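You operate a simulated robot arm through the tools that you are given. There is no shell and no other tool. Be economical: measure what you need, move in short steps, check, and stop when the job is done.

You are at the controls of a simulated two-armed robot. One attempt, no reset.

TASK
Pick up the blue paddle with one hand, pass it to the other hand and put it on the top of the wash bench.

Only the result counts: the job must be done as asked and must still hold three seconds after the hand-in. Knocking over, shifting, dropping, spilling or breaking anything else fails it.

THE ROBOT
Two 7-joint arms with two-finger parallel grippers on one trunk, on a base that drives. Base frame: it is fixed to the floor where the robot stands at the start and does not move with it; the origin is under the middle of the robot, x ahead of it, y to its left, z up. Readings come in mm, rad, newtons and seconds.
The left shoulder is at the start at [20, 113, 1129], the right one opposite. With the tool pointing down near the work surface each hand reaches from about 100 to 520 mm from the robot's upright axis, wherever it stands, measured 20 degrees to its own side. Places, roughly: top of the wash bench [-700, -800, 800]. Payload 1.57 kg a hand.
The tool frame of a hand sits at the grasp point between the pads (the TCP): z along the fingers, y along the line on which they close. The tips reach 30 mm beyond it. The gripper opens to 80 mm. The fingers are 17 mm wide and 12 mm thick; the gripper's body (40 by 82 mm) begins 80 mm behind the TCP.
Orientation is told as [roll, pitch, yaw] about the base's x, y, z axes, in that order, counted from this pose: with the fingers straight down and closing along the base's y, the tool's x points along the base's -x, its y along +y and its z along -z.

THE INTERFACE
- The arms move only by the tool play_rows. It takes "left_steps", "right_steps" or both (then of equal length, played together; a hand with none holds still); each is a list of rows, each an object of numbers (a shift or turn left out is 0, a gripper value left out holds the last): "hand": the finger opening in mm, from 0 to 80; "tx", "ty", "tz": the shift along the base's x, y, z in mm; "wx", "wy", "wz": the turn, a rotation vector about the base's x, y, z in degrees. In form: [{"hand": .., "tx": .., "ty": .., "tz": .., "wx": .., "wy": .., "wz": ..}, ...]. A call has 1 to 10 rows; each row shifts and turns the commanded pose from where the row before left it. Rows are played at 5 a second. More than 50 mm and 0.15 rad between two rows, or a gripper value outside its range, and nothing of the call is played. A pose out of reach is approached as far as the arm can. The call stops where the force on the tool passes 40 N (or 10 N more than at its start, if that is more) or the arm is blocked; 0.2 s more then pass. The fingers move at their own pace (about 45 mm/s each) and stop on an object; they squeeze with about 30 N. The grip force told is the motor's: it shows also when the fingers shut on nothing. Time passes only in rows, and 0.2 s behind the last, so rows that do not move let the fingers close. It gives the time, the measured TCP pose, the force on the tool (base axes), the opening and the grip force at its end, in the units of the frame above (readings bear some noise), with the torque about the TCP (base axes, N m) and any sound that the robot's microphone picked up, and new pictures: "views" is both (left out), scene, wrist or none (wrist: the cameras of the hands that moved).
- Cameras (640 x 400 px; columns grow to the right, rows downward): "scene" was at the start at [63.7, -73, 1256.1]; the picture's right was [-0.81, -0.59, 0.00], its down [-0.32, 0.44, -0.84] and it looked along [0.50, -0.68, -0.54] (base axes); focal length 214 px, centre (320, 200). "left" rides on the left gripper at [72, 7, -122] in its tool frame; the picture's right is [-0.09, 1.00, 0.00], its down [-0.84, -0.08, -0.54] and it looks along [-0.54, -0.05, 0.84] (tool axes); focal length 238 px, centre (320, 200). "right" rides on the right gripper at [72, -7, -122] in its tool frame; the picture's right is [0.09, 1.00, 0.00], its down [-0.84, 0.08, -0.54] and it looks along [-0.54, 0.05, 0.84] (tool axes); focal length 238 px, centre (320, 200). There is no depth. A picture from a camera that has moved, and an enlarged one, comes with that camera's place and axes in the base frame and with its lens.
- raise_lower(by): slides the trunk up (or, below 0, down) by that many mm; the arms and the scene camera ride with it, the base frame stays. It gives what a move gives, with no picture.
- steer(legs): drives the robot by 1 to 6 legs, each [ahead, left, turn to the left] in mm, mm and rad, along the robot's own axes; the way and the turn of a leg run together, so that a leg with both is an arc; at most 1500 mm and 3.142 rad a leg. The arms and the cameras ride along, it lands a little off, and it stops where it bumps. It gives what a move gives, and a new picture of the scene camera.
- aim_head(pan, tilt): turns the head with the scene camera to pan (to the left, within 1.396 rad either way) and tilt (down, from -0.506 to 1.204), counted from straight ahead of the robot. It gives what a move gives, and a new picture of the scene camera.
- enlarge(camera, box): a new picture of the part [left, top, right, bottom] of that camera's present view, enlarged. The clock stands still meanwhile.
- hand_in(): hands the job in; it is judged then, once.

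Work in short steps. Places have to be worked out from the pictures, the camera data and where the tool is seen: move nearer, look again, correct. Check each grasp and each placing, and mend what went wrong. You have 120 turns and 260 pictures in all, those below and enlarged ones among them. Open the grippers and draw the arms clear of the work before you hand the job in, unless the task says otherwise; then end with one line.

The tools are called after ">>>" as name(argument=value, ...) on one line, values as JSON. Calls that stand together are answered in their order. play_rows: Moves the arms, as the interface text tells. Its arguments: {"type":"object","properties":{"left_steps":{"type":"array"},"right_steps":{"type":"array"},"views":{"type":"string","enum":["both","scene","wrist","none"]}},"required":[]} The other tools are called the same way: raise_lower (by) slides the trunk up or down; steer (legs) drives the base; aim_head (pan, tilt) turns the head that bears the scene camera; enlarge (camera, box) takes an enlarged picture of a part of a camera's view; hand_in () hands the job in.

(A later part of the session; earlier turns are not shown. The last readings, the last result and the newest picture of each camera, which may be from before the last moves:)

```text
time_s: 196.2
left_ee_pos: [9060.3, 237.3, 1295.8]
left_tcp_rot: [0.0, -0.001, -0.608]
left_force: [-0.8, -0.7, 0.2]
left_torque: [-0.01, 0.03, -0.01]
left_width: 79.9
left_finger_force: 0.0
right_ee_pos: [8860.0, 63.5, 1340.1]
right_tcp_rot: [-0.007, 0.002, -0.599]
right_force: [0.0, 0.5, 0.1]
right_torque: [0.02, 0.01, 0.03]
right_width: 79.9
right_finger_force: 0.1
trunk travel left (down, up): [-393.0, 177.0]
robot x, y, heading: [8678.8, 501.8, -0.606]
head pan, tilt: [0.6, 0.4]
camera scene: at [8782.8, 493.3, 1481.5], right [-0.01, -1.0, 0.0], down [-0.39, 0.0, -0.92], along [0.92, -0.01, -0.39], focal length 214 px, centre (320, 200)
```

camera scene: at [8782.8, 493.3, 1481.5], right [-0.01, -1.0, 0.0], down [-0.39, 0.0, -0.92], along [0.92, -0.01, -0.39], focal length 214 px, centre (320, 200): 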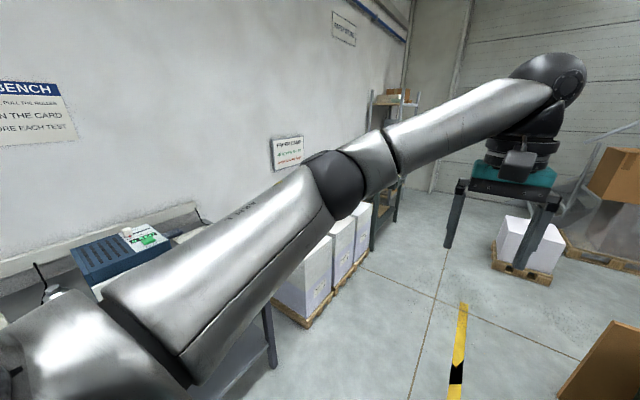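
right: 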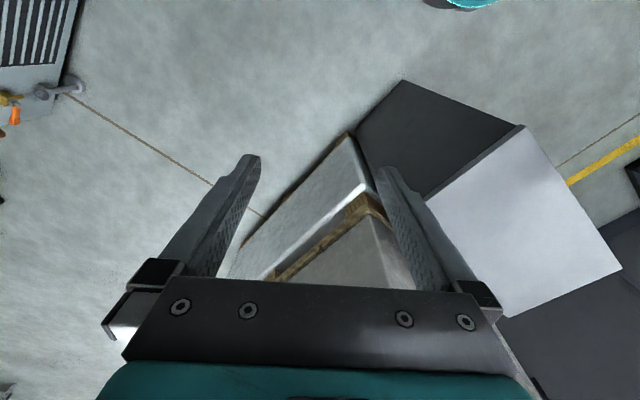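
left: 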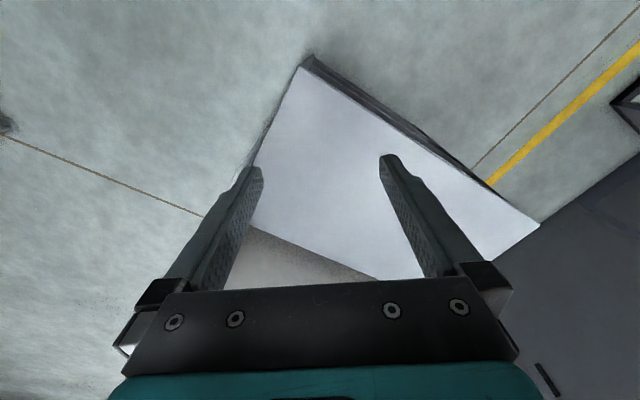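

I go 900 mm further to look past the feeder at the press's operator side.

>>> steer(legs=[[900, 0, -0.02]])

>>> aim_head(pan=-1.3, tilt=0.35)

```text
time_s: 201.0
left_ee_pos: [9790.8, -303.3, 1296.0]
left_tcp_rot: [-0.001, 0.0, -0.64]
left_force: [0.3, -0.3, -0.1]
left_torque: [0.02, 0.01, -0.01]
left_width: 80.1
left_finger_force: 0.1
right_ee_pos: [9585.0, -469.3, 1338.9]
right_tcp_rot: [-0.008, 0.003, -0.63]
right_force: [0.5, -0.2, -0.1]
right_torque: [0.02, -0.03, 0.0]
right_width: 80.1
right_finger_force: 0.0
trunk travel left (down, up): [-393.0, 177.0]
robot x, y, heading: [9419.0, -28.4, -0.638]
head pan, tilt: [0.6, 0.4]
camera scene: at [9520.6, -38.5, 1481.5], right [-0.04, -1.0, 0.0], down [-0.39, 0.01, -0.92], along [0.92, -0.03, -0.39], focal length 214 px, centre (320, 200)
```

scene: 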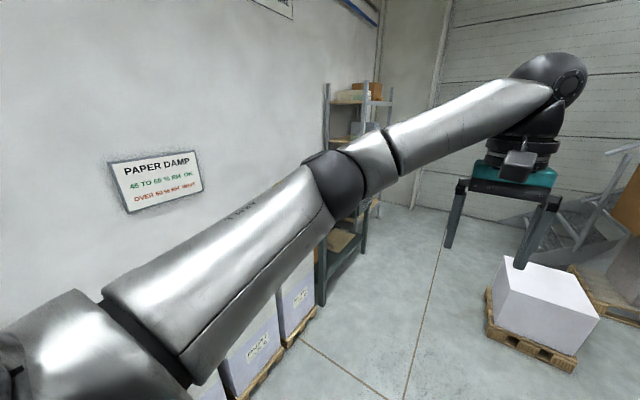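

```text
time_s: 202.8
left_ee_pos: [9791.0, -304.3, 1295.8]
left_tcp_rot: [0.001, 0.001, -0.641]
left_force: [-0.6, -0.6, 0.3]
left_torque: [0.01, 0.04, 0.0]
left_width: 79.8
left_finger_force: 0.3
right_ee_pos: [9584.2, -470.4, 1339.0]
right_tcp_rot: [-0.008, 0.002, -0.629]
right_force: [0.3, -0.8, -0.4]
right_torque: [-0.01, 0.0, 0.0]
right_width: 79.9
right_finger_force: 0.1
trunk travel left (down, up): [-393.0, 177.0]
robot x, y, heading: [9416.3, -29.8, -0.64]
head pan, tilt: [-1.3, 0.351]
camera scene: at [9394.5, -121.9, 1486.1], right [-0.93, 0.36, 0.0], down [0.12, 0.32, -0.94], along [-0.34, -0.88, -0.34], focal length 214 px, centre (320, 200)
```

scene: 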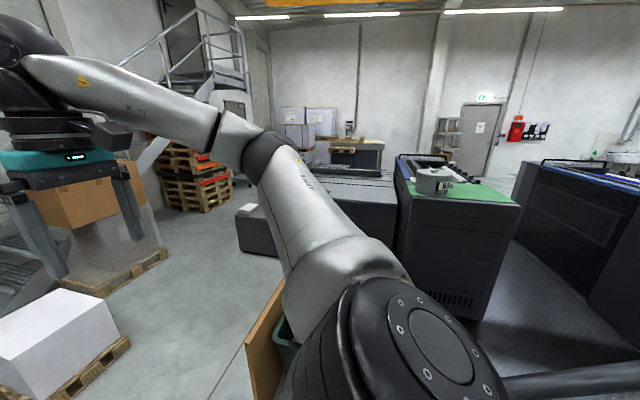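

Nothing here. The start position lay right beside the proof kit and the wash bench, so the paddle is likely one of the blue things there (e.g. the blue bar in the orange pot, or in the spill kit). I back up along the known aisle.

>>> steer(legs=[[0, 0, 0.014], [-1500, 0, 0], [-1500, 0, 0]])

```text
time_s: 217.4
left_ee_pos: [7397.6, 1435.0, 1296.2]
left_tcp_rot: [-0.001, 0.001, -0.642]
left_force: [-0.1, 0.6, 0.5]
left_torque: [0.02, -0.01, 0.06]
left_width: 79.9
left_finger_force: 0.1
right_ee_pos: [7192.3, 1269.1, 1339.0]
right_tcp_rot: [-0.007, 0.002, -0.63]
right_force: [-0.3, 0.3, -0.3]
right_torque: [-0.03, 0.03, -0.01]
right_width: 80.1
right_finger_force: 0.0
trunk travel left (down, up): [-393.0, 177.0]
robot x, y, heading: [7025.0, 1711.8, -0.642]
head pan, tilt: [-1.3, 0.351]
camera scene: at [7002.1, 1617.7, 1486.1], right [-0.93, 0.36, 0.0], down [0.12, 0.32, -0.94], along [-0.34, -0.88, -0.34], focal length 214 px, centre (320, 200)
```

scene: 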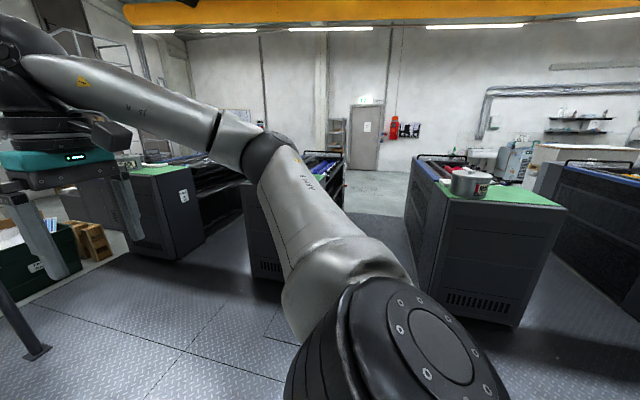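

On track; I keep backing up.

>>> steer(legs=[[-1400, 0, 0], [-1400, 0, 0], [-1280, 0, 0]])

```text
time_s: 237.1
left_ee_pos: [4120.1, 3878.1, 1296.4]
left_tcp_rot: [0.0, -0.001, -0.625]
left_force: [-0.1, -1.0, 0.5]
left_torque: [-0.01, -0.01, 0.0]
left_width: 80.1
left_finger_force: 0.1
right_ee_pos: [3915.4, 3710.3, 1340.7]
right_tcp_rot: [-0.008, 0.002, -0.617]
right_force: [1.1, 0.4, -0.4]
right_torque: [0.0, 0.03, -0.01]
right_width: 80.0
right_finger_force: 0.1
trunk travel left (down, up): [-393.0, 177.0]
robot x, y, heading: [3745.7, 4151.7, -0.623]
head pan, tilt: [-1.3, 0.351]
camera scene: at [3721.8, 4055.6, 1486.1], right [-0.94, 0.35, 0.0], down [0.12, 0.32, -0.94], along [-0.33, -0.88, -0.34], focal length 214 px, centre (320, 200)
```

scene: 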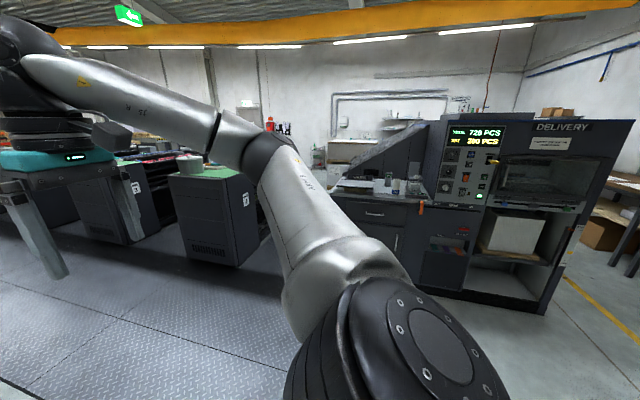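

Continuing back around the delivery corner.

>>> steer(legs=[[-900, 0, 0], [0, -700, 0], [-1047, -714, 0], [0, 0, 1.563]])

```text
time_s: 254.9
left_ee_pos: [1635.4, 4507.7, 1295.6]
left_tcp_rot: [0.0, -0.001, 0.929]
left_force: [-0.1, 0.1, -0.5]
left_torque: [0.0, -0.01, -0.01]
left_width: 80.1
left_finger_force: 0.0
right_ee_pos: [1801.9, 4302.2, 1340.0]
right_tcp_rot: [-0.007, 0.003, 0.935]
right_force: [0.3, 0.9, -0.5]
right_torque: [0.02, -0.02, 0.02]
right_width: 79.8
right_finger_force: 0.1
trunk travel left (down, up): [-393.0, 177.0]
robot x, y, heading: [1360.6, 4136.5, 0.932]
head pan, tilt: [-1.3, 0.351]
camera scene: at [1453.1, 4111.4, 1486.1], right [-0.36, -0.93, 0.0], down [-0.32, 0.12, -0.94], along [0.88, -0.34, -0.34], focal length 214 px, centre (320, 200)
```

scene: 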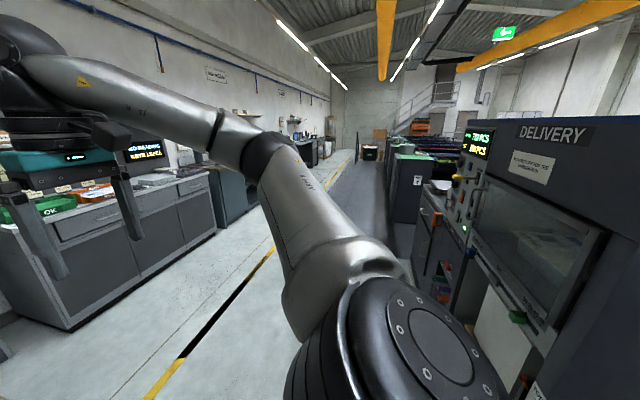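

Now back through the aisle to near the start area.

>>> steer(legs=[[-1480, -30, 0], [-1480, -30, 0]])

>>> steer(legs=[[-950, -680, 0], [0, 0, -1.45]])

>>> aim_head(pan=-0.05, tilt=0.6)

```text
time_s: 269.2
left_ee_pos: [-106.9, 2100.9, 1295.1]
left_tcp_rot: [0.0, 0.0, 0.925]
left_force: [-0.1, 0.2, 0.0]
left_torque: [-0.03, 0.02, -0.01]
left_width: 79.8
left_finger_force: 0.0
right_ee_pos: [57.8, 1894.1, 1339.0]
right_tcp_rot: [-0.007, 0.001, 0.935]
right_force: [0.0, -0.7, -0.7]
right_torque: [-0.03, 0.02, 0.0]
right_width: 80.0
right_finger_force: 0.1
trunk travel left (down, up): [-393.0, 177.0]
robot x, y, heading: [-383.9, 1729.3, 0.927]
head pan, tilt: [-1.3, 0.351]
camera scene: at [-291.6, 1705.4, 1486.1], right [-0.36, -0.93, 0.0], down [-0.32, 0.13, -0.94], along [0.87, -0.34, -0.34], focal length 214 px, centre (320, 200)
```

scene: 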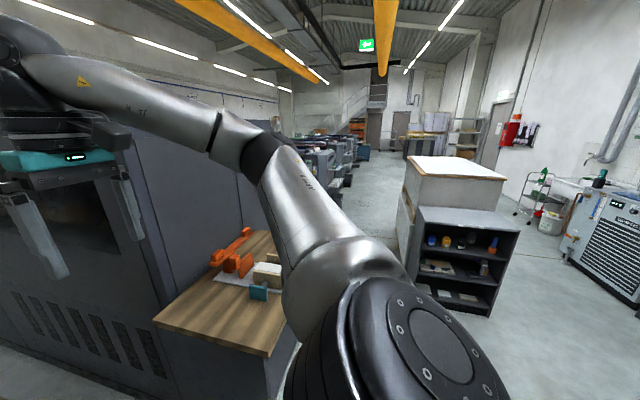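

```text
time_s: 278.7
left_ee_pos: [-19.1, 333.8, 1296.4]
left_tcp_rot: [0.002, 0.0, -0.55]
left_force: [-1.1, 0.3, 0.6]
left_torque: [-0.01, -0.03, 0.01]
left_width: 80.1
left_finger_force: 0.0
right_ee_pos: [-208.2, 148.4, 1339.3]
right_tcp_rot: [-0.007, 0.001, -0.542]
right_force: [1.2, 0.6, -0.5]
right_torque: [-0.01, 0.02, -0.03]
right_width: 80.0
right_finger_force: 0.0
trunk travel left (down, up): [-393.0, 177.0]
robot x, y, heading: [-415.3, 572.0, -0.549]
head pan, tilt: [-1.3, 0.351]
camera scene: at [-428.8, 478.9, 1486.1], right [-0.96, 0.27, 0.0], down [0.09, 0.33, -0.94], along [-0.26, -0.9, -0.34], focal length 214 px, centre (320, 200)
```

scene: 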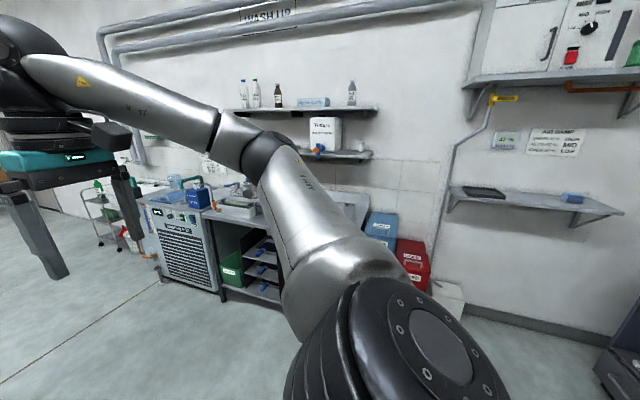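

```text
time_s: 280.2
left_ee_pos: [-18.7, 332.4, 1296.1]
left_tcp_rot: [0.0, -0.001, -0.55]
left_force: [0.5, 0.6, -0.4]
left_torque: [-0.01, -0.03, 0.0]
left_width: 80.1
left_finger_force: 0.1
right_ee_pos: [-207.8, 150.7, 1339.5]
right_tcp_rot: [-0.007, 0.003, -0.54]
right_force: [0.1, 0.4, -0.5]
right_torque: [0.02, 0.02, 0.05]
right_width: 80.0
right_finger_force: 0.1
trunk travel left (down, up): [-393.0, 177.0]
robot x, y, heading: [-414.4, 576.1, -0.55]
head pan, tilt: [-0.051, 0.6]
camera scene: at [-330.2, 518.7, 1463.3], right [-0.56, -0.83, 0.0], down [-0.47, 0.32, -0.83], along [0.68, -0.47, -0.56], focal length 214 px, centre (320, 200)
```

scene: 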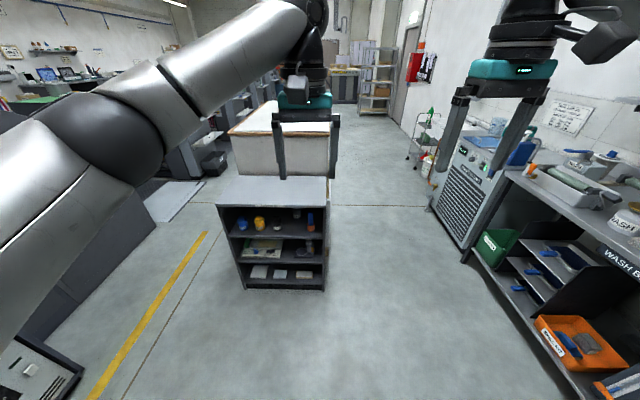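

From here the spill kit and pot are visible; I zoom in on both.

>>> enlarge(camera="scene", box=[480, 220, 640, 400])

>>> enlarge(camera="scene", box=[220, 190, 340, 280])

>>> enlarge(camera="scene", box=[450, 110, 640, 240])

```text
2.22 times, centred on (560, 310) of scene
camera zoom: at [-330.2, 518.7, 1463.3], right [-0.56, -0.83, 0.0], down [-0.47, 0.32, -0.83], along [0.68, -0.47, -0.56], focal length 477 px, centre (-213, -44)
```

zoom: 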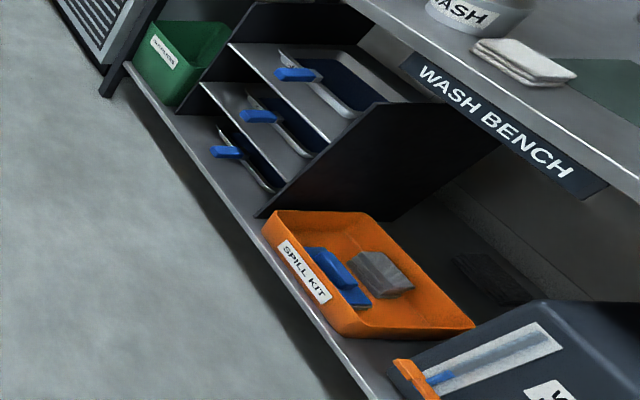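

```text
4.44 times, centred on (280, 235) of scene
camera zoom: at [-330.2, 518.7, 1463.3], right [-0.56, -0.83, 0.0], down [-0.47, 0.32, -0.83], along [0.68, -0.47, -0.56], focal length 953 px, centre (498, 44)
```

zoom: 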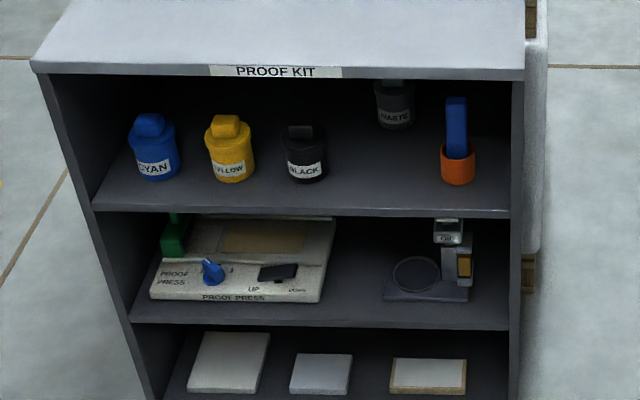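

```text
3.08 times, centred on (545, 175) of scene
camera zoom: at [-330.2, 518.7, 1463.3], right [-0.56, -0.83, 0.0], down [-0.47, 0.32, -0.83], along [0.68, -0.47, -0.56], focal length 660 px, centre (-372, 277)
```

zoom: 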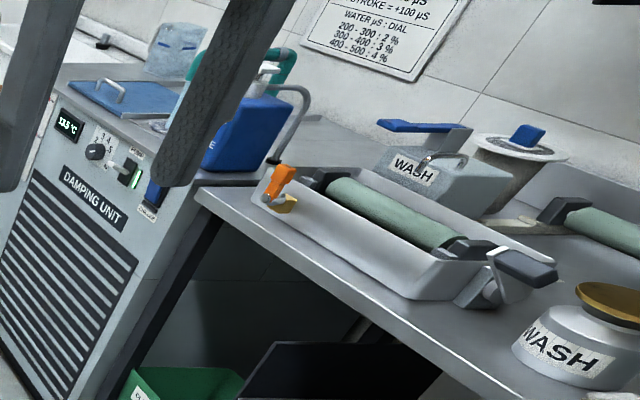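

The blue flat bar standing in an orange holder on the proof kit (at about [514, 2, 600]) looks like a stirring paddle. I drive nearer and lower the trunk for a closer look.

>>> steer(legs=[[250, 0, 0]])

>>> raise_lower(by=-390)

>>> aim_head(pan=0.0, tilt=0.65)

>>> enlarge(camera="scene", box=[260, 120, 420, 240])

```text
time_s: 282.0
left_ee_pos: [193.0, 207.5, 1296.6]
left_tcp_rot: [0.0, 0.0, -0.546]
left_force: [0.8, -0.3, 0.6]
left_torque: [0.03, 0.03, 0.0]
left_width: 80.2
left_finger_force: 0.1
right_ee_pos: [3.6, 22.6, 1340.3]
right_tcp_rot: [-0.007, 0.001, -0.535]
right_force: [1.0, 0.2, 0.1]
right_torque: [0.01, 0.05, 0.01]
right_width: 80.3
right_finger_force: 0.1
trunk travel left (down, up): [-393.0, 177.0]
robot x, y, heading: [-206.2, 448.3, -0.545]
head pan, tilt: [-0.051, 0.6]
camera scene: at [-120.3, 391.7, 1463.2], right [-0.56, -0.83, 0.0], down [-0.47, 0.32, -0.82], along [0.68, -0.46, -0.57], focal length 214 px, centre (320, 200)
```

scene: 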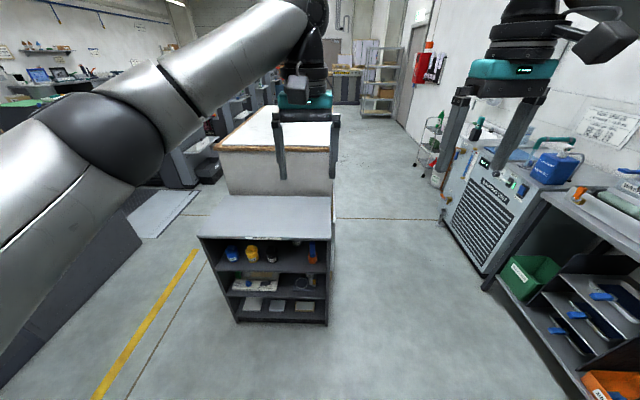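

```text
time_s: 285.7
left_ee_pos: [191.0, 208.6, 906.5]
left_tcp_rot: [-0.001, 0.0, -0.543]
left_force: [-0.1, 0.3, 0.5]
left_torque: [-0.02, -0.01, -0.04]
left_width: 80.1
left_finger_force: 0.1
right_ee_pos: [2.4, 22.9, 950.5]
right_tcp_rot: [-0.006, 0.002, -0.537]
right_force: [-0.2, 0.2, -0.8]
right_torque: [0.03, 0.04, 0.03]
right_width: 80.2
right_finger_force: 0.2
trunk travel left (down, up): [-3.0, 567.0]
robot x, y, heading: [-206.6, 448.5, -0.545]
head pan, tilt: [-0.051, 0.6]
```

```text
time_s: 286.4
left_ee_pos: [191.6, 207.9, 905.7]
left_tcp_rot: [0.0, 0.001, -0.545]
left_force: [0.2, 0.4, -0.3]
left_torque: [0.0, 0.03, -0.01]
left_width: 80.0
left_finger_force: 0.0
right_ee_pos: [2.7, 22.2, 949.3]
right_tcp_rot: [-0.008, 0.002, -0.535]
right_force: [-0.3, 0.4, 0.4]
right_torque: [-0.04, 0.01, -0.01]
right_width: 80.1
right_finger_force: 0.1
trunk travel left (down, up): [-3.0, 567.0]
robot x, y, heading: [-205.8, 446.8, -0.545]
head pan, tilt: [0.0, 0.649]
camera scene: at [-120.0, 396.8, 1069.0], right [-0.52, -0.86, 0.0], down [-0.52, 0.31, -0.8], along [0.68, -0.41, -0.6], focal length 214 px, centre (320, 200)
```

scene: 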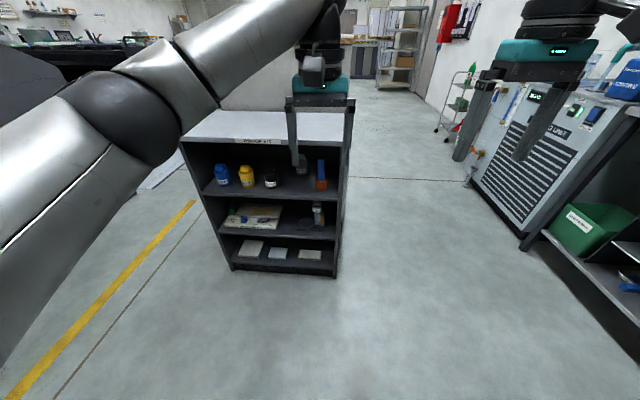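

```text
3.33 times, centred on (340, 180) of scene
camera zoom: at [-120.0, 396.8, 1069.0], right [-0.52, -0.86, 0.0], down [-0.52, 0.31, -0.8], along [0.68, -0.41, -0.6], focal length 715 px, centre (253, 267)
```

zoom: 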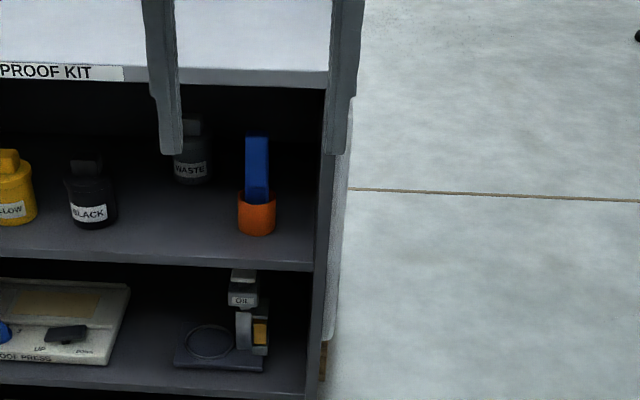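

The object is a flat blue bar (~28 mm wide, ~90 mm exposed) standing in an orange holder at about [526, 2], bar top z≈690, shelf opening z≈560–786. I take this as the paddle. I first pitch the left hand to point horizontally along the shelf's depth direction (heading ≈ -0.63).

>>> play_rows(left_steps=[{"wz": -4.9}, {"wx": -4.71, "wy": -6.46}, {"wx": -4.71, "wy": -6.46}, {"wx": -4.71, "wy": -6.46}, {"wx": -4.71, "wy": -6.46}, {"wx": -4.71, "wy": -6.46}, {"wx": -4.71, "wy": -6.46}, {"wx": -4.71, "wy": -6.46}, {"wx": -4.71, "wy": -6.46}, {"wx": -4.71, "wy": -6.46}], views="none")

>>> play_rows(left_steps=[{"wx": -4.71, "wy": -6.46, "tz": -40}, {"wx": -4.71, "wy": -6.46, "tz": -40}, {"wx": -1.18, "wy": -1.62, "tz": -40}, {"tz": -40}, {"tz": -40}], views="both")

```text
time_s: 288.6
left_ee_pos: [191.1, 207.9, 907.4]
left_tcp_rot: [0.001, -1.259, -0.631]
left_force: [0.1, 0.7, 0.4]
left_torque: [0.0, 0.03, -0.01]
left_width: 80.1
left_finger_force: 0.0
right_ee_pos: [2.8, 23.5, 949.0]
right_tcp_rot: [-0.007, 0.002, -0.536]
right_force: [-0.6, -0.3, -0.1]
right_torque: [-0.02, 0.01, -0.01]
right_width: 80.0
right_finger_force: 0.1
trunk travel left (down, up): [-3.0, 567.0]
robot x, y, heading: [-202.6, 449.6, -0.538]
head pan, tilt: [0.0, 0.649]
```

```text
time_s: 289.8
left_ee_pos: [191.6, 208.5, 704.5]
left_tcp_rot: [1.981, -1.568, -2.611]
left_force: [0.4, -0.3, -0.1]
left_torque: [0.03, -0.01, 0.02]
left_width: 80.1
left_finger_force: 0.0
right_ee_pos: [1.6, 23.2, 950.4]
right_tcp_rot: [-0.007, 0.001, -0.535]
right_force: [-0.4, 0.9, -0.6]
right_torque: [0.02, 0.0, -0.02]
right_width: 80.1
right_finger_force: 0.1
trunk travel left (down, up): [-3.0, 567.0]
robot x, y, heading: [-201.8, 449.6, -0.542]
head pan, tilt: [0.0, 0.649]
camera scene: at [-120.0, 396.8, 1069.0], right [-0.52, -0.86, 0.0], down [-0.52, 0.31, -0.8], along [0.68, -0.41, -0.6], focal length 214 px, centre (320, 200)
camera left: at [97.3, 285.1, 631.5], right [0.59, 0.8, 0.09], down [-0.49, 0.26, 0.84], along [0.65, -0.54, 0.54], focal length 238 px, centre (320, 200)
```

scene: 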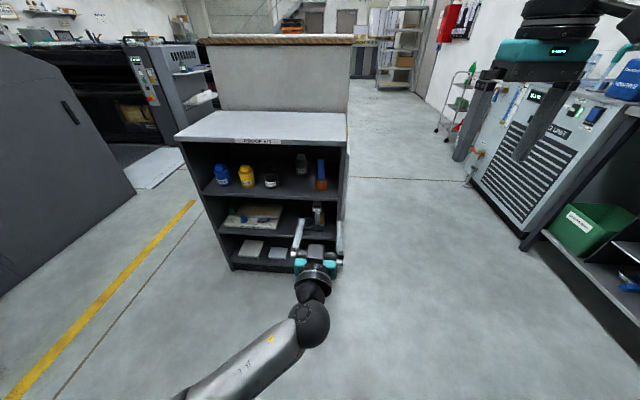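
left: 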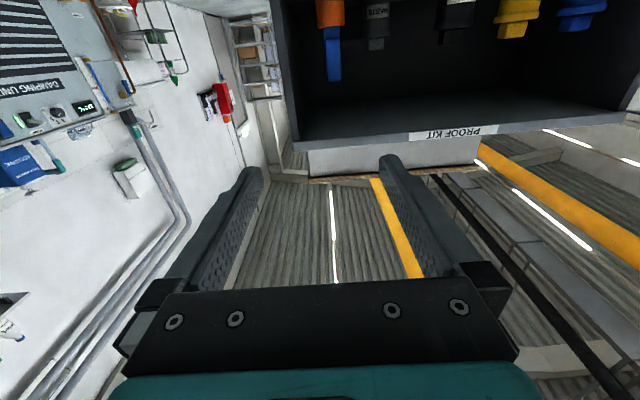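

The left hand now points horizontally. I zoom in to measure the paddle from both cameras.

>>> enlarge(camera="left", box=[270, 0, 400, 90])

>>> enlarge(camera="scene", box=[280, 130, 360, 210])

```text
4.44 times, centred on (335, 45) of left
camera zoom: at [97.3, 285.1, 631.5], right [0.59, 0.8, 0.09], down [-0.49, 0.26, 0.84], along [0.65, -0.54, 0.54], focal length 1059 px, centre (253, 889)
```

zoom: 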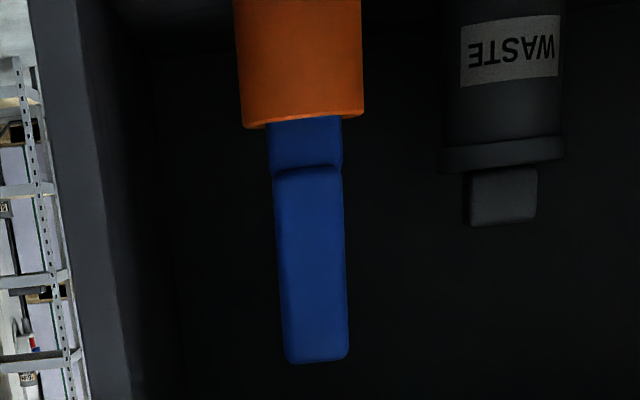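

```text
5.00 times, centred on (320, 170) of scene
camera zoom: at [-120.0, 396.8, 1069.0], right [-0.52, -0.86, 0.0], down [-0.52, 0.31, -0.8], along [0.68, -0.41, -0.6], focal length 1072 px, centre (320, 350)
```

zoom: 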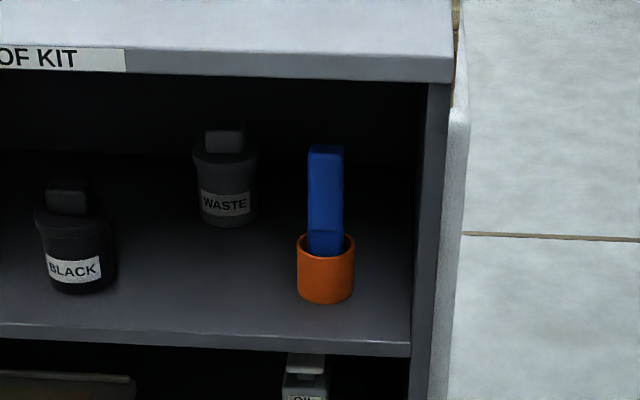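

The paddle is at ≈[533, -6], exposed from z 604 to 688, 28 mm wide. I drive the base 250 mm closer and check.

>>> steer(legs=[[250, 6, 0]])

>>> play_rows(left_steps=[{"hand": 62}, {}], views="wrist")

```text
time_s: 291.6
left_ee_pos: [408.0, 84.9, 705.2]
left_tcp_rot: [1.089, -1.571, -1.719]
left_force: [-0.2, 0.2, 0.2]
left_torque: [-0.02, -0.02, 0.03]
left_width: 80.1
left_finger_force: 0.1
right_ee_pos: [218.6, -101.9, 949.5]
right_tcp_rot: [-0.007, 0.001, -0.536]
right_force: [-0.2, 0.2, -1.2]
right_torque: [0.0, 0.0, -0.01]
right_width: 80.0
right_finger_force: 0.1
trunk travel left (down, up): [-3.0, 567.0]
robot x, y, heading: [14.2, 321.2, -0.543]
head pan, tilt: [0.0, 0.649]
camera scene: at [96.3, 273.1, 1069.0], right [-0.52, -0.86, 0.0], down [-0.52, 0.31, -0.8], along [0.68, -0.41, -0.6], focal length 214 px, centre (320, 200)
```

scene: 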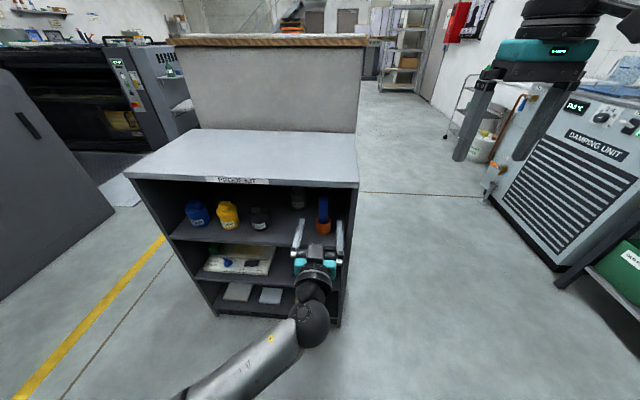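

```text
time_s: 292.2
left_ee_pos: [407.6, 84.6, 704.0]
left_tcp_rot: [1.273, -1.57, -1.899]
left_force: [-0.5, -0.1, 0.6]
left_torque: [0.0, 0.0, 0.02]
left_width: 62.0
left_finger_force: 0.1
right_ee_pos: [218.9, -100.2, 950.1]
right_tcp_rot: [-0.005, 0.003, -0.536]
right_force: [-0.5, 0.0, -0.5]
right_torque: [0.0, 0.0, -0.03]
right_width: 79.9
right_finger_force: 0.1
trunk travel left (down, up): [-3.0, 567.0]
robot x, y, heading: [11.2, 326.0, -0.545]
head pan, tilt: [0.0, 0.649]
camera left: at [313.5, 161.5, 631.8], right [0.59, 0.81, 0.09], down [-0.48, 0.26, 0.84], along [0.65, -0.54, 0.54], focal length 238 px, centre (320, 200)
```

left: 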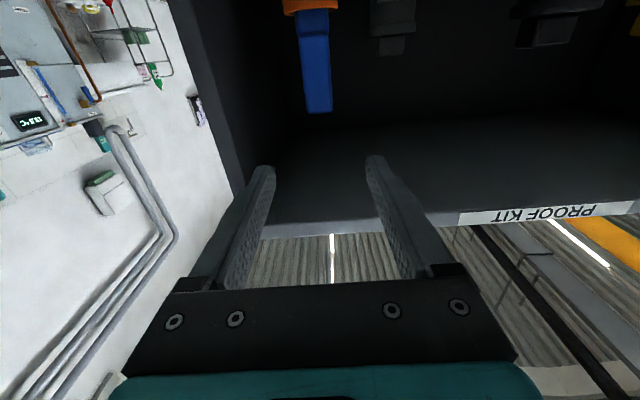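

The paddle is 147 mm straight ahead of the TCP and laterally centred. I lower to z≈662 and advance 100 mm, then look.

>>> play_rows(left_steps=[{"tz": -42}, {"tx": 36.4, "ty": -26.5}, {"tx": 36.4, "ty": -26.5}, {}], views="both")

```text
time_s: 293.2
left_ee_pos: [480.5, 33.2, 663.9]
left_tcp_rot: [0.643, -1.568, -1.274]
left_force: [-0.4, -0.4, 0.3]
left_torque: [0.01, -0.01, -0.01]
left_width: 62.1
left_finger_force: 0.0
right_ee_pos: [218.1, -101.5, 949.9]
right_tcp_rot: [-0.007, 0.003, -0.534]
right_force: [-0.8, 0.0, -0.9]
right_torque: [-0.01, 0.01, -0.02]
right_width: 80.0
right_finger_force: 0.0
trunk travel left (down, up): [-3.0, 567.0]
robot x, y, heading: [14.7, 323.4, -0.541]
head pan, tilt: [0.0, 0.649]
camera scene: at [96.4, 273.0, 1069.0], right [-0.52, -0.86, 0.0], down [-0.52, 0.31, -0.8], along [0.68, -0.41, -0.6], focal length 214 px, centre (320, 200)
camera left: at [386.5, 109.9, 591.3], right [0.59, 0.8, 0.09], down [-0.48, 0.26, 0.84], along [0.65, -0.54, 0.54], focal length 238 px, centre (320, 200)
```

scene: 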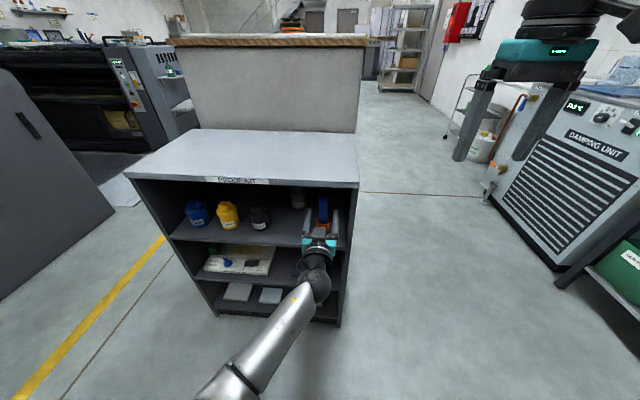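
left: 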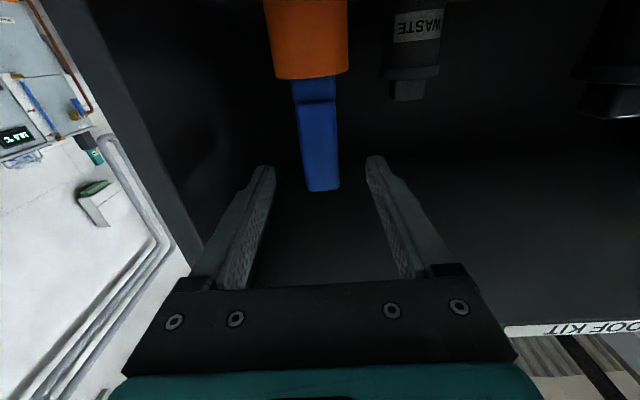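

Well lined up. I advance 48 mm and close the gripper.

>>> play_rows(left_steps=[{"tx": 19.4, "ty": -14.1}, {"tx": 19.4, "ty": -14.1}, {"hand": 0}, {}, {}, {}], views="both")

```text
time_s: 294.6
left_ee_pos: [520.2, 5.1, 662.0]
left_tcp_rot: [1.067, -1.57, -1.696]
left_force: [0.3, 0.3, 0.0]
left_torque: [-0.01, 0.02, 0.01]
left_width: 27.2
left_finger_force: 30.1
right_ee_pos: [218.3, -99.8, 949.7]
right_tcp_rot: [-0.007, 0.002, -0.536]
right_force: [0.1, -0.9, 0.3]
right_torque: [-0.01, 0.02, 0.01]
right_width: 80.0
right_finger_force: 0.1
trunk travel left (down, up): [-3.0, 567.0]
robot x, y, heading: [14.0, 326.9, -0.544]
head pan, tilt: [0.0, 0.649]
camera scene: at [96.3, 273.1, 1069.0], right [-0.52, -0.86, 0.0], down [-0.52, 0.31, -0.8], along [0.68, -0.41, -0.6], focal length 214 px, centre (320, 200)
camera left: at [425.5, 82.2, 589.9], right [0.59, 0.81, 0.09], down [-0.48, 0.26, 0.84], along [0.65, -0.54, 0.54], focal length 238 px, centre (320, 200)
```

scene: 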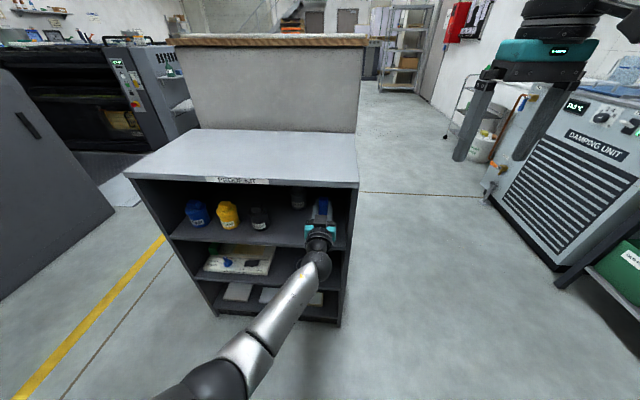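
left: 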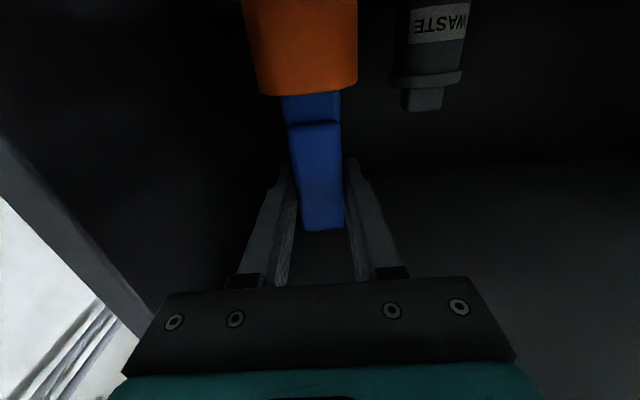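

Gripped at 27 mm. I lift 20 mm slowly and check that only the paddle rises.

>>> play_rows(left_steps=[{"tz": 7}, {"tz": 7}, {"tz": 7}, {"tz": 7}], views="wrist")

```text
time_s: 295.6
left_ee_pos: [519.5, 3.8, 691.0]
left_tcp_rot: [1.498, -1.57, -2.127]
left_force: [-0.3, 0.0, -0.2]
left_torque: [-0.02, -0.03, -0.03]
left_width: 27.3
left_finger_force: 29.6
right_ee_pos: [219.2, -100.8, 949.2]
right_tcp_rot: [-0.007, 0.003, -0.536]
right_force: [-0.6, 0.2, -0.2]
right_torque: [0.0, -0.01, 0.03]
right_width: 80.0
right_finger_force: 0.0
trunk travel left (down, up): [-3.0, 567.0]
robot x, y, heading: [11.9, 320.5, -0.546]
head pan, tilt: [0.0, 0.649]
camera left: at [425.2, 80.4, 618.5], right [0.59, 0.8, 0.09], down [-0.48, 0.26, 0.84], along [0.65, -0.54, 0.54], focal length 238 px, centre (320, 200)
```

left: 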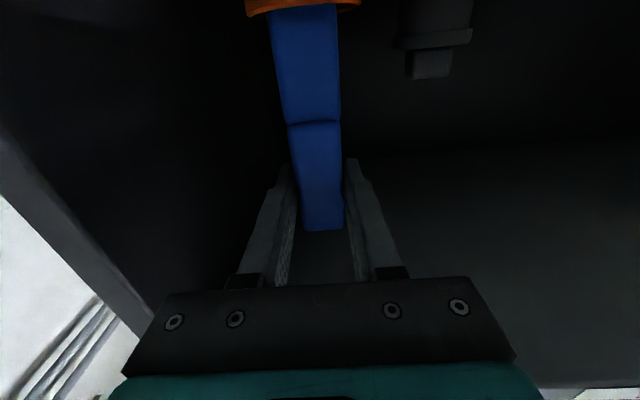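

Only the paddle moves. I lift 32 mm more to clear the cup's rim.

>>> play_rows(left_steps=[{"tz": 8}, {"tz": 8}, {"tz": 8}, {"tz": 8}], views="both")

>>> enlarge(camera="scene", box=[270, 170, 370, 260])

```text
time_s: 296.6
left_ee_pos: [521.0, 4.7, 722.7]
left_tcp_rot: [0.941, -1.571, -1.57]
left_force: [-0.7, 0.0, -0.5]
left_torque: [0.0, -0.04, 0.0]
left_width: 27.2
left_finger_force: 30.3
right_ee_pos: [218.1, -101.1, 949.1]
right_tcp_rot: [-0.008, 0.002, -0.536]
right_force: [-0.3, -0.2, -0.4]
right_torque: [0.02, 0.03, -0.01]
right_width: 80.4
right_finger_force: 0.0
trunk travel left (down, up): [-3.0, 567.0]
robot x, y, heading: [9.3, 327.4, -0.547]
head pan, tilt: [0.0, 0.649]
camera scene: at [96.3, 273.1, 1069.0], right [-0.52, -0.86, 0.0], down [-0.52, 0.31, -0.8], along [0.68, -0.41, -0.6], focal length 214 px, centre (320, 200)
camera left: at [425.9, 81.5, 650.3], right [0.59, 0.81, 0.09], down [-0.48, 0.25, 0.84], along [0.65, -0.54, 0.54], focal length 238 px, centre (320, 200)
```

scene: 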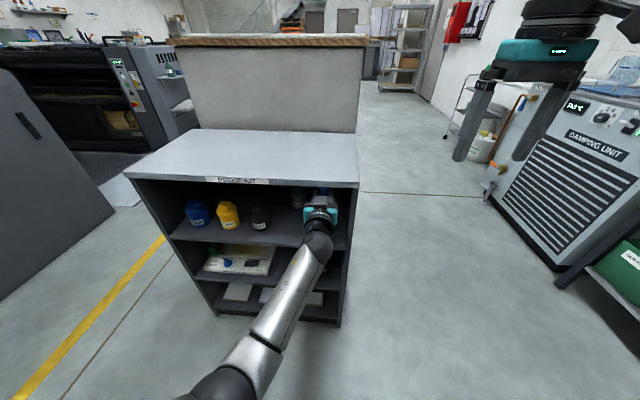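
left: 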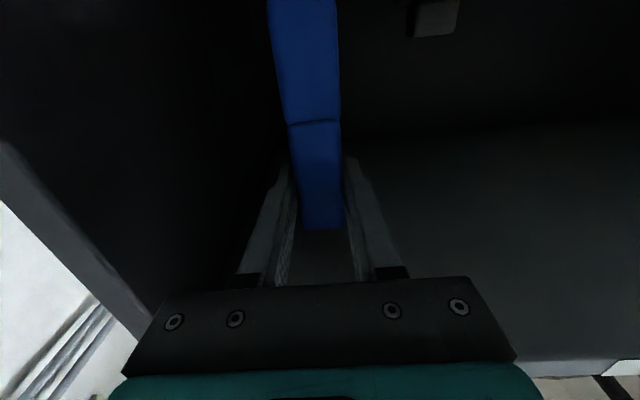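

```text
4.44 times, centred on (320, 215) of scene
camera zoom: at [96.3, 273.1, 1069.0], right [-0.52, -0.86, 0.0], down [-0.52, 0.31, -0.8], along [0.68, -0.41, -0.6], focal length 953 px, centre (320, 133)
```

zoom: 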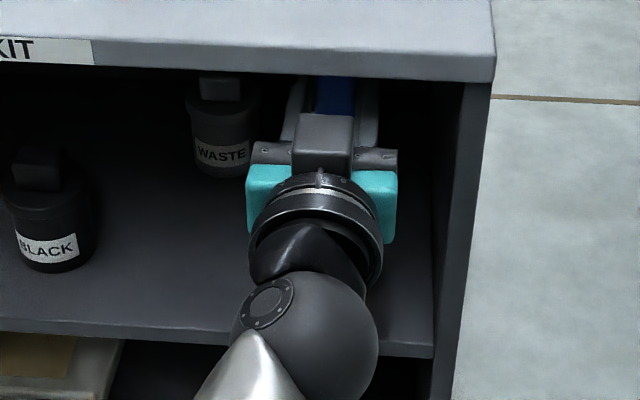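

Bottom can't be seen, but lift already exceeds the cup's depth by ~17 mm. I lift 10 more and start withdrawing slowly.

>>> play_rows(left_steps=[{"tz": 10}, {"tx": -8, "ty": 5.9}, {"tx": -12, "ty": 8.8}, {"tx": -12, "ty": 8.8}, {"tx": -12, "ty": 8.8}], views="both")

>>> enlarge(camera="left", box=[200, 0, 440, 150])

```text
time_s: 297.8
left_ee_pos: [491.4, 53.5, 731.7]
left_tcp_rot: [1.805, -1.504, -2.417]
left_force: [-1.2, -0.8, -1.2]
left_torque: [-0.01, 0.05, 0.04]
left_width: 27.3
left_finger_force: 30.1
right_ee_pos: [218.6, -100.4, 950.0]
right_tcp_rot: [-0.007, -0.001, -0.536]
right_force: [-0.4, 0.6, 0.8]
right_torque: [0.0, -0.01, 0.01]
right_width: 79.9
right_finger_force: 0.0
trunk travel left (down, up): [-3.0, 567.0]
robot x, y, heading: [11.1, 328.1, -0.543]
head pan, tilt: [0.0, 0.649]
camera scene: at [95.8, 273.9, 1069.2], right [-0.52, -0.86, 0.0], down [-0.52, 0.31, -0.8], along [0.68, -0.41, -0.6], focal length 214 px, centre (320, 200)
camera left: at [400.1, 131.3, 657.5], right [0.57, 0.81, 0.16], down [-0.53, 0.21, 0.82], along [0.63, -0.55, 0.55], focal length 238 px, centre (320, 200)
```

scene: 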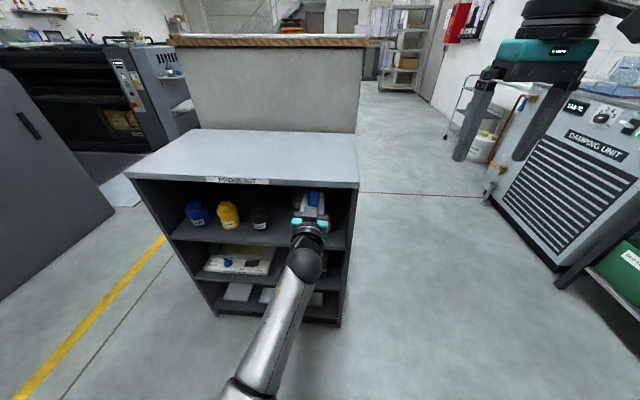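
left: 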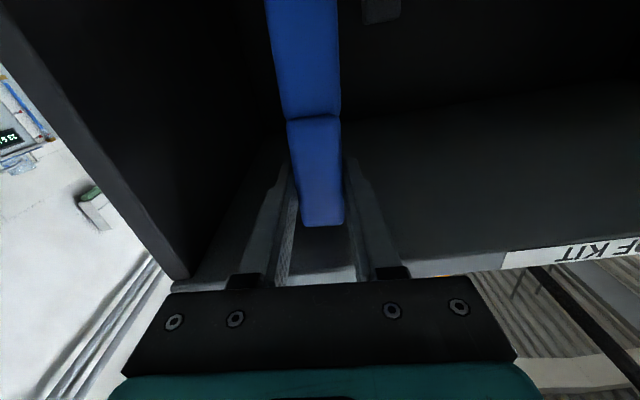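

```text
2.67 times, centred on (320, 75) of left
camera zoom: at [400.1, 131.3, 657.5], right [0.57, 0.81, 0.16], down [-0.53, 0.21, 0.82], along [0.63, -0.55, 0.55], focal length 636 px, centre (320, 533)
```

zoom: 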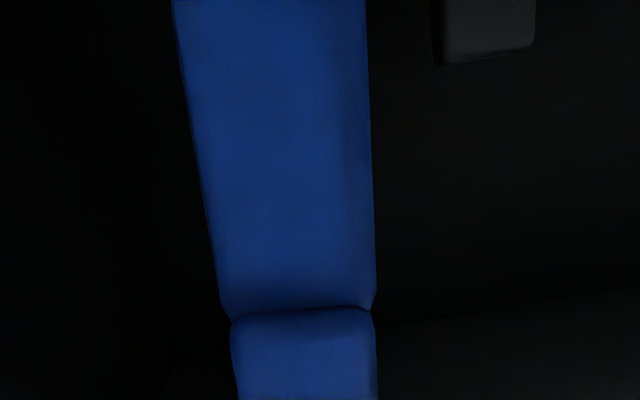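

The pose deviated ~20 mm sideways and tilted slightly — perhaps lag near a singular posture. I hold still and re-read.

>>> play_rows(left_steps=[{}, {}, {}], views="wrist")

>>> enlarge(camera="scene", box=[270, 170, 370, 260])

```text
time_s: 298.6
left_ee_pos: [491.4, 52.9, 727.8]
left_tcp_rot: [1.678, -1.506, -2.29]
left_force: [0.4, -0.1, -0.7]
left_torque: [0.03, -0.02, -0.03]
left_width: 27.3
left_finger_force: 29.8
right_ee_pos: [218.1, -98.9, 949.6]
right_tcp_rot: [-0.007, 0.001, -0.537]
right_force: [0.6, -0.4, 0.5]
right_torque: [0.03, 0.03, 0.0]
right_width: 80.1
right_finger_force: 0.0
trunk travel left (down, up): [-3.0, 567.0]
robot x, y, heading: [10.2, 323.2, -0.542]
head pan, tilt: [0.0, 0.649]
camera left: at [399.1, 131.1, 654.6], right [0.57, 0.81, 0.15], down [-0.52, 0.21, 0.83], along [0.64, -0.55, 0.54], focal length 238 px, centre (320, 200)
```

left: 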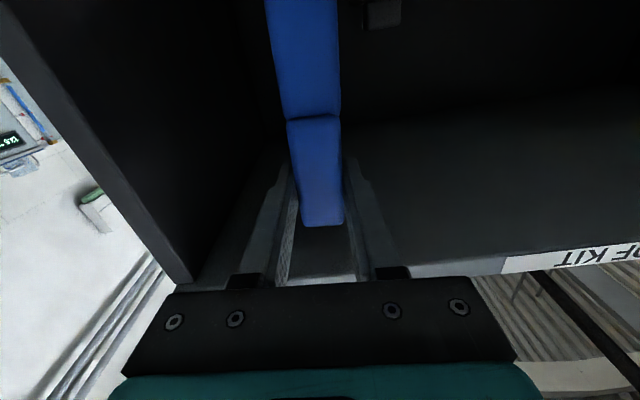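

```text
4.44 times, centred on (320, 215) of scene
camera zoom: at [96.3, 273.1, 1069.0], right [-0.52, -0.86, 0.0], down [-0.52, 0.31, -0.8], along [0.68, -0.41, -0.6], focal length 953 px, centre (320, 133)
```

zoom: 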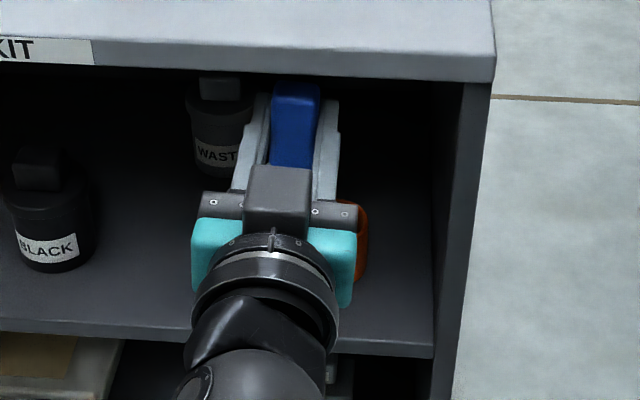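

The cup is where it was and the paddle is free of it. I back the base out straight along the shelf's depth.

>>> steer(legs=[[-350, 31, 0]])

>>> enlarge(camera="scene", box=[240, 150, 380, 260])

```text
time_s: 300.9
left_ee_pos: [207.3, 260.4, 724.6]
left_tcp_rot: [1.565, -1.508, -2.179]
left_force: [-0.8, 0.5, -0.8]
left_torque: [-0.02, 0.03, 0.05]
left_width: 27.1
left_finger_force: 29.4
right_ee_pos: [-62.7, 106.9, 949.7]
right_tcp_rot: [-0.009, 0.0, -0.536]
right_force: [-0.7, -0.7, -0.4]
right_torque: [0.0, 0.01, 0.03]
right_width: 80.2
right_finger_force: 0.0
trunk travel left (down, up): [-3.0, 567.0]
robot x, y, heading: [-272.7, 527.1, -0.545]
head pan, tilt: [0.0, 0.649]
camera scene: at [-186.5, 480.7, 1069.0], right [-0.52, -0.86, 0.0], down [-0.52, 0.31, -0.8], along [0.68, -0.41, -0.6], focal length 214 px, centre (320, 200)
```

scene: 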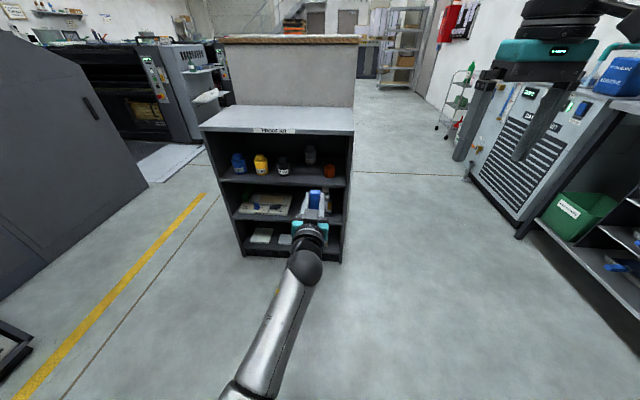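

```text
3.64 times, centred on (310, 205) of scene
camera zoom: at [-186.5, 480.7, 1069.0], right [-0.52, -0.86, 0.0], down [-0.52, 0.31, -0.8], along [0.68, -0.41, -0.6], focal length 780 px, centre (356, 182)
```

zoom: 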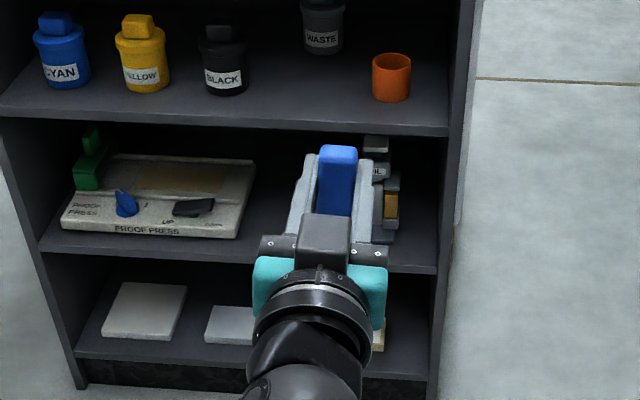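

The cup stands unmoved and the paddle is held. For the hand-over I pitch the left hand back to pointing down (paddle then lies horizontally toward the robot), raising it in free space.

>>> play_rows(left_steps=[{"tz": 20, "tx": -20, "ty": 14}, {"tz": 20, "wx": 4.71, "wy": 6.46}, {"tz": 20, "wx": 4.71, "wy": 6.46}, {"tz": 20, "wx": 4.71, "wy": 6.46}, {"tz": 20, "wx": 4.71, "wy": 6.46}, {"tz": 20, "wx": 4.71, "wy": 6.46}, {"tz": 20, "wx": 4.71, "wy": 6.46}, {"tz": 20, "wx": 4.71, "wy": 6.46}], views="none")

>>> play_rows(left_steps=[{"wx": 4.71, "wy": 6.46}, {"wx": 4.71, "wy": 6.46}, {"wx": 4.71, "wy": 6.46}, {"wx": 4.71, "wy": 6.46}, {}], views="both")

```text
time_s: 302.6
left_ee_pos: [195.4, 265.8, 877.1]
left_tcp_rot: [0.055, -0.59, -0.706]
left_force: [0.5, -0.1, -0.2]
left_torque: [-0.05, 0.04, -0.05]
left_width: 27.2
left_finger_force: 30.3
left hand out of reach, approached as far as the arm can: row 8
right_ee_pos: [-63.0, 106.9, 948.1]
right_tcp_rot: [-0.006, 0.001, -0.535]
right_force: [-1.2, -0.1, -0.2]
right_torque: [-0.03, 0.01, -0.03]
right_width: 80.1
right_finger_force: 0.0
trunk travel left (down, up): [-3.0, 567.0]
robot x, y, heading: [-272.9, 529.6, -0.544]
head pan, tilt: [0.0, 0.649]
```

```text
time_s: 303.9
left_ee_pos: [194.6, 259.0, 868.3]
left_tcp_rot: [0.018, -0.031, -0.693]
left_force: [-1.2, 0.8, -0.8]
left_torque: [-0.01, 0.01, 0.04]
left_width: 27.0
left_finger_force: 30.5
left hand out of reach, approached as far as the arm can: row 1, 2, 4
right_ee_pos: [-63.7, 107.1, 949.5]
right_tcp_rot: [-0.005, 0.003, -0.534]
right_force: [-0.1, 0.3, 0.6]
right_torque: [0.01, 0.01, 0.0]
right_width: 80.0
right_finger_force: 0.0
trunk travel left (down, up): [-3.0, 567.0]
robot x, y, heading: [-272.2, 529.6, -0.536]
head pan, tilt: [0.0, 0.649]
camera scene: at [-186.6, 480.7, 1069.0], right [-0.52, -0.86, 0.0], down [-0.52, 0.31, -0.8], along [0.68, -0.41, -0.6], focal length 214 px, centre (320, 200)
camera left: at [140.1, 310.1, 988.4], right [0.71, 0.71, 0.02], down [0.57, -0.59, 0.57], along [0.41, -0.39, -0.82], focal length 238 px, centre (320, 200)
```

scene: 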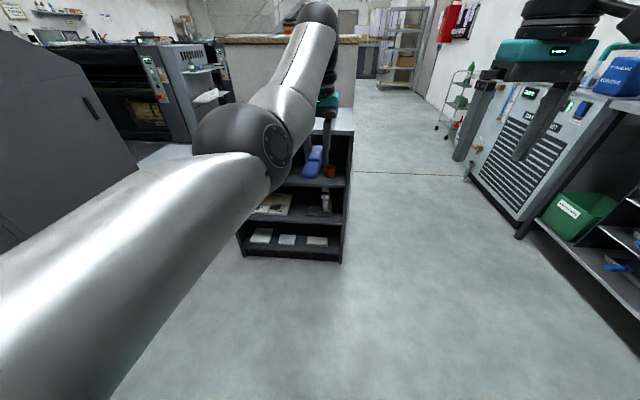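
left: 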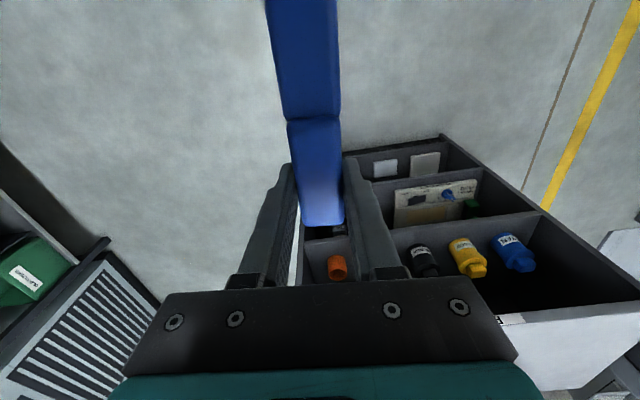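

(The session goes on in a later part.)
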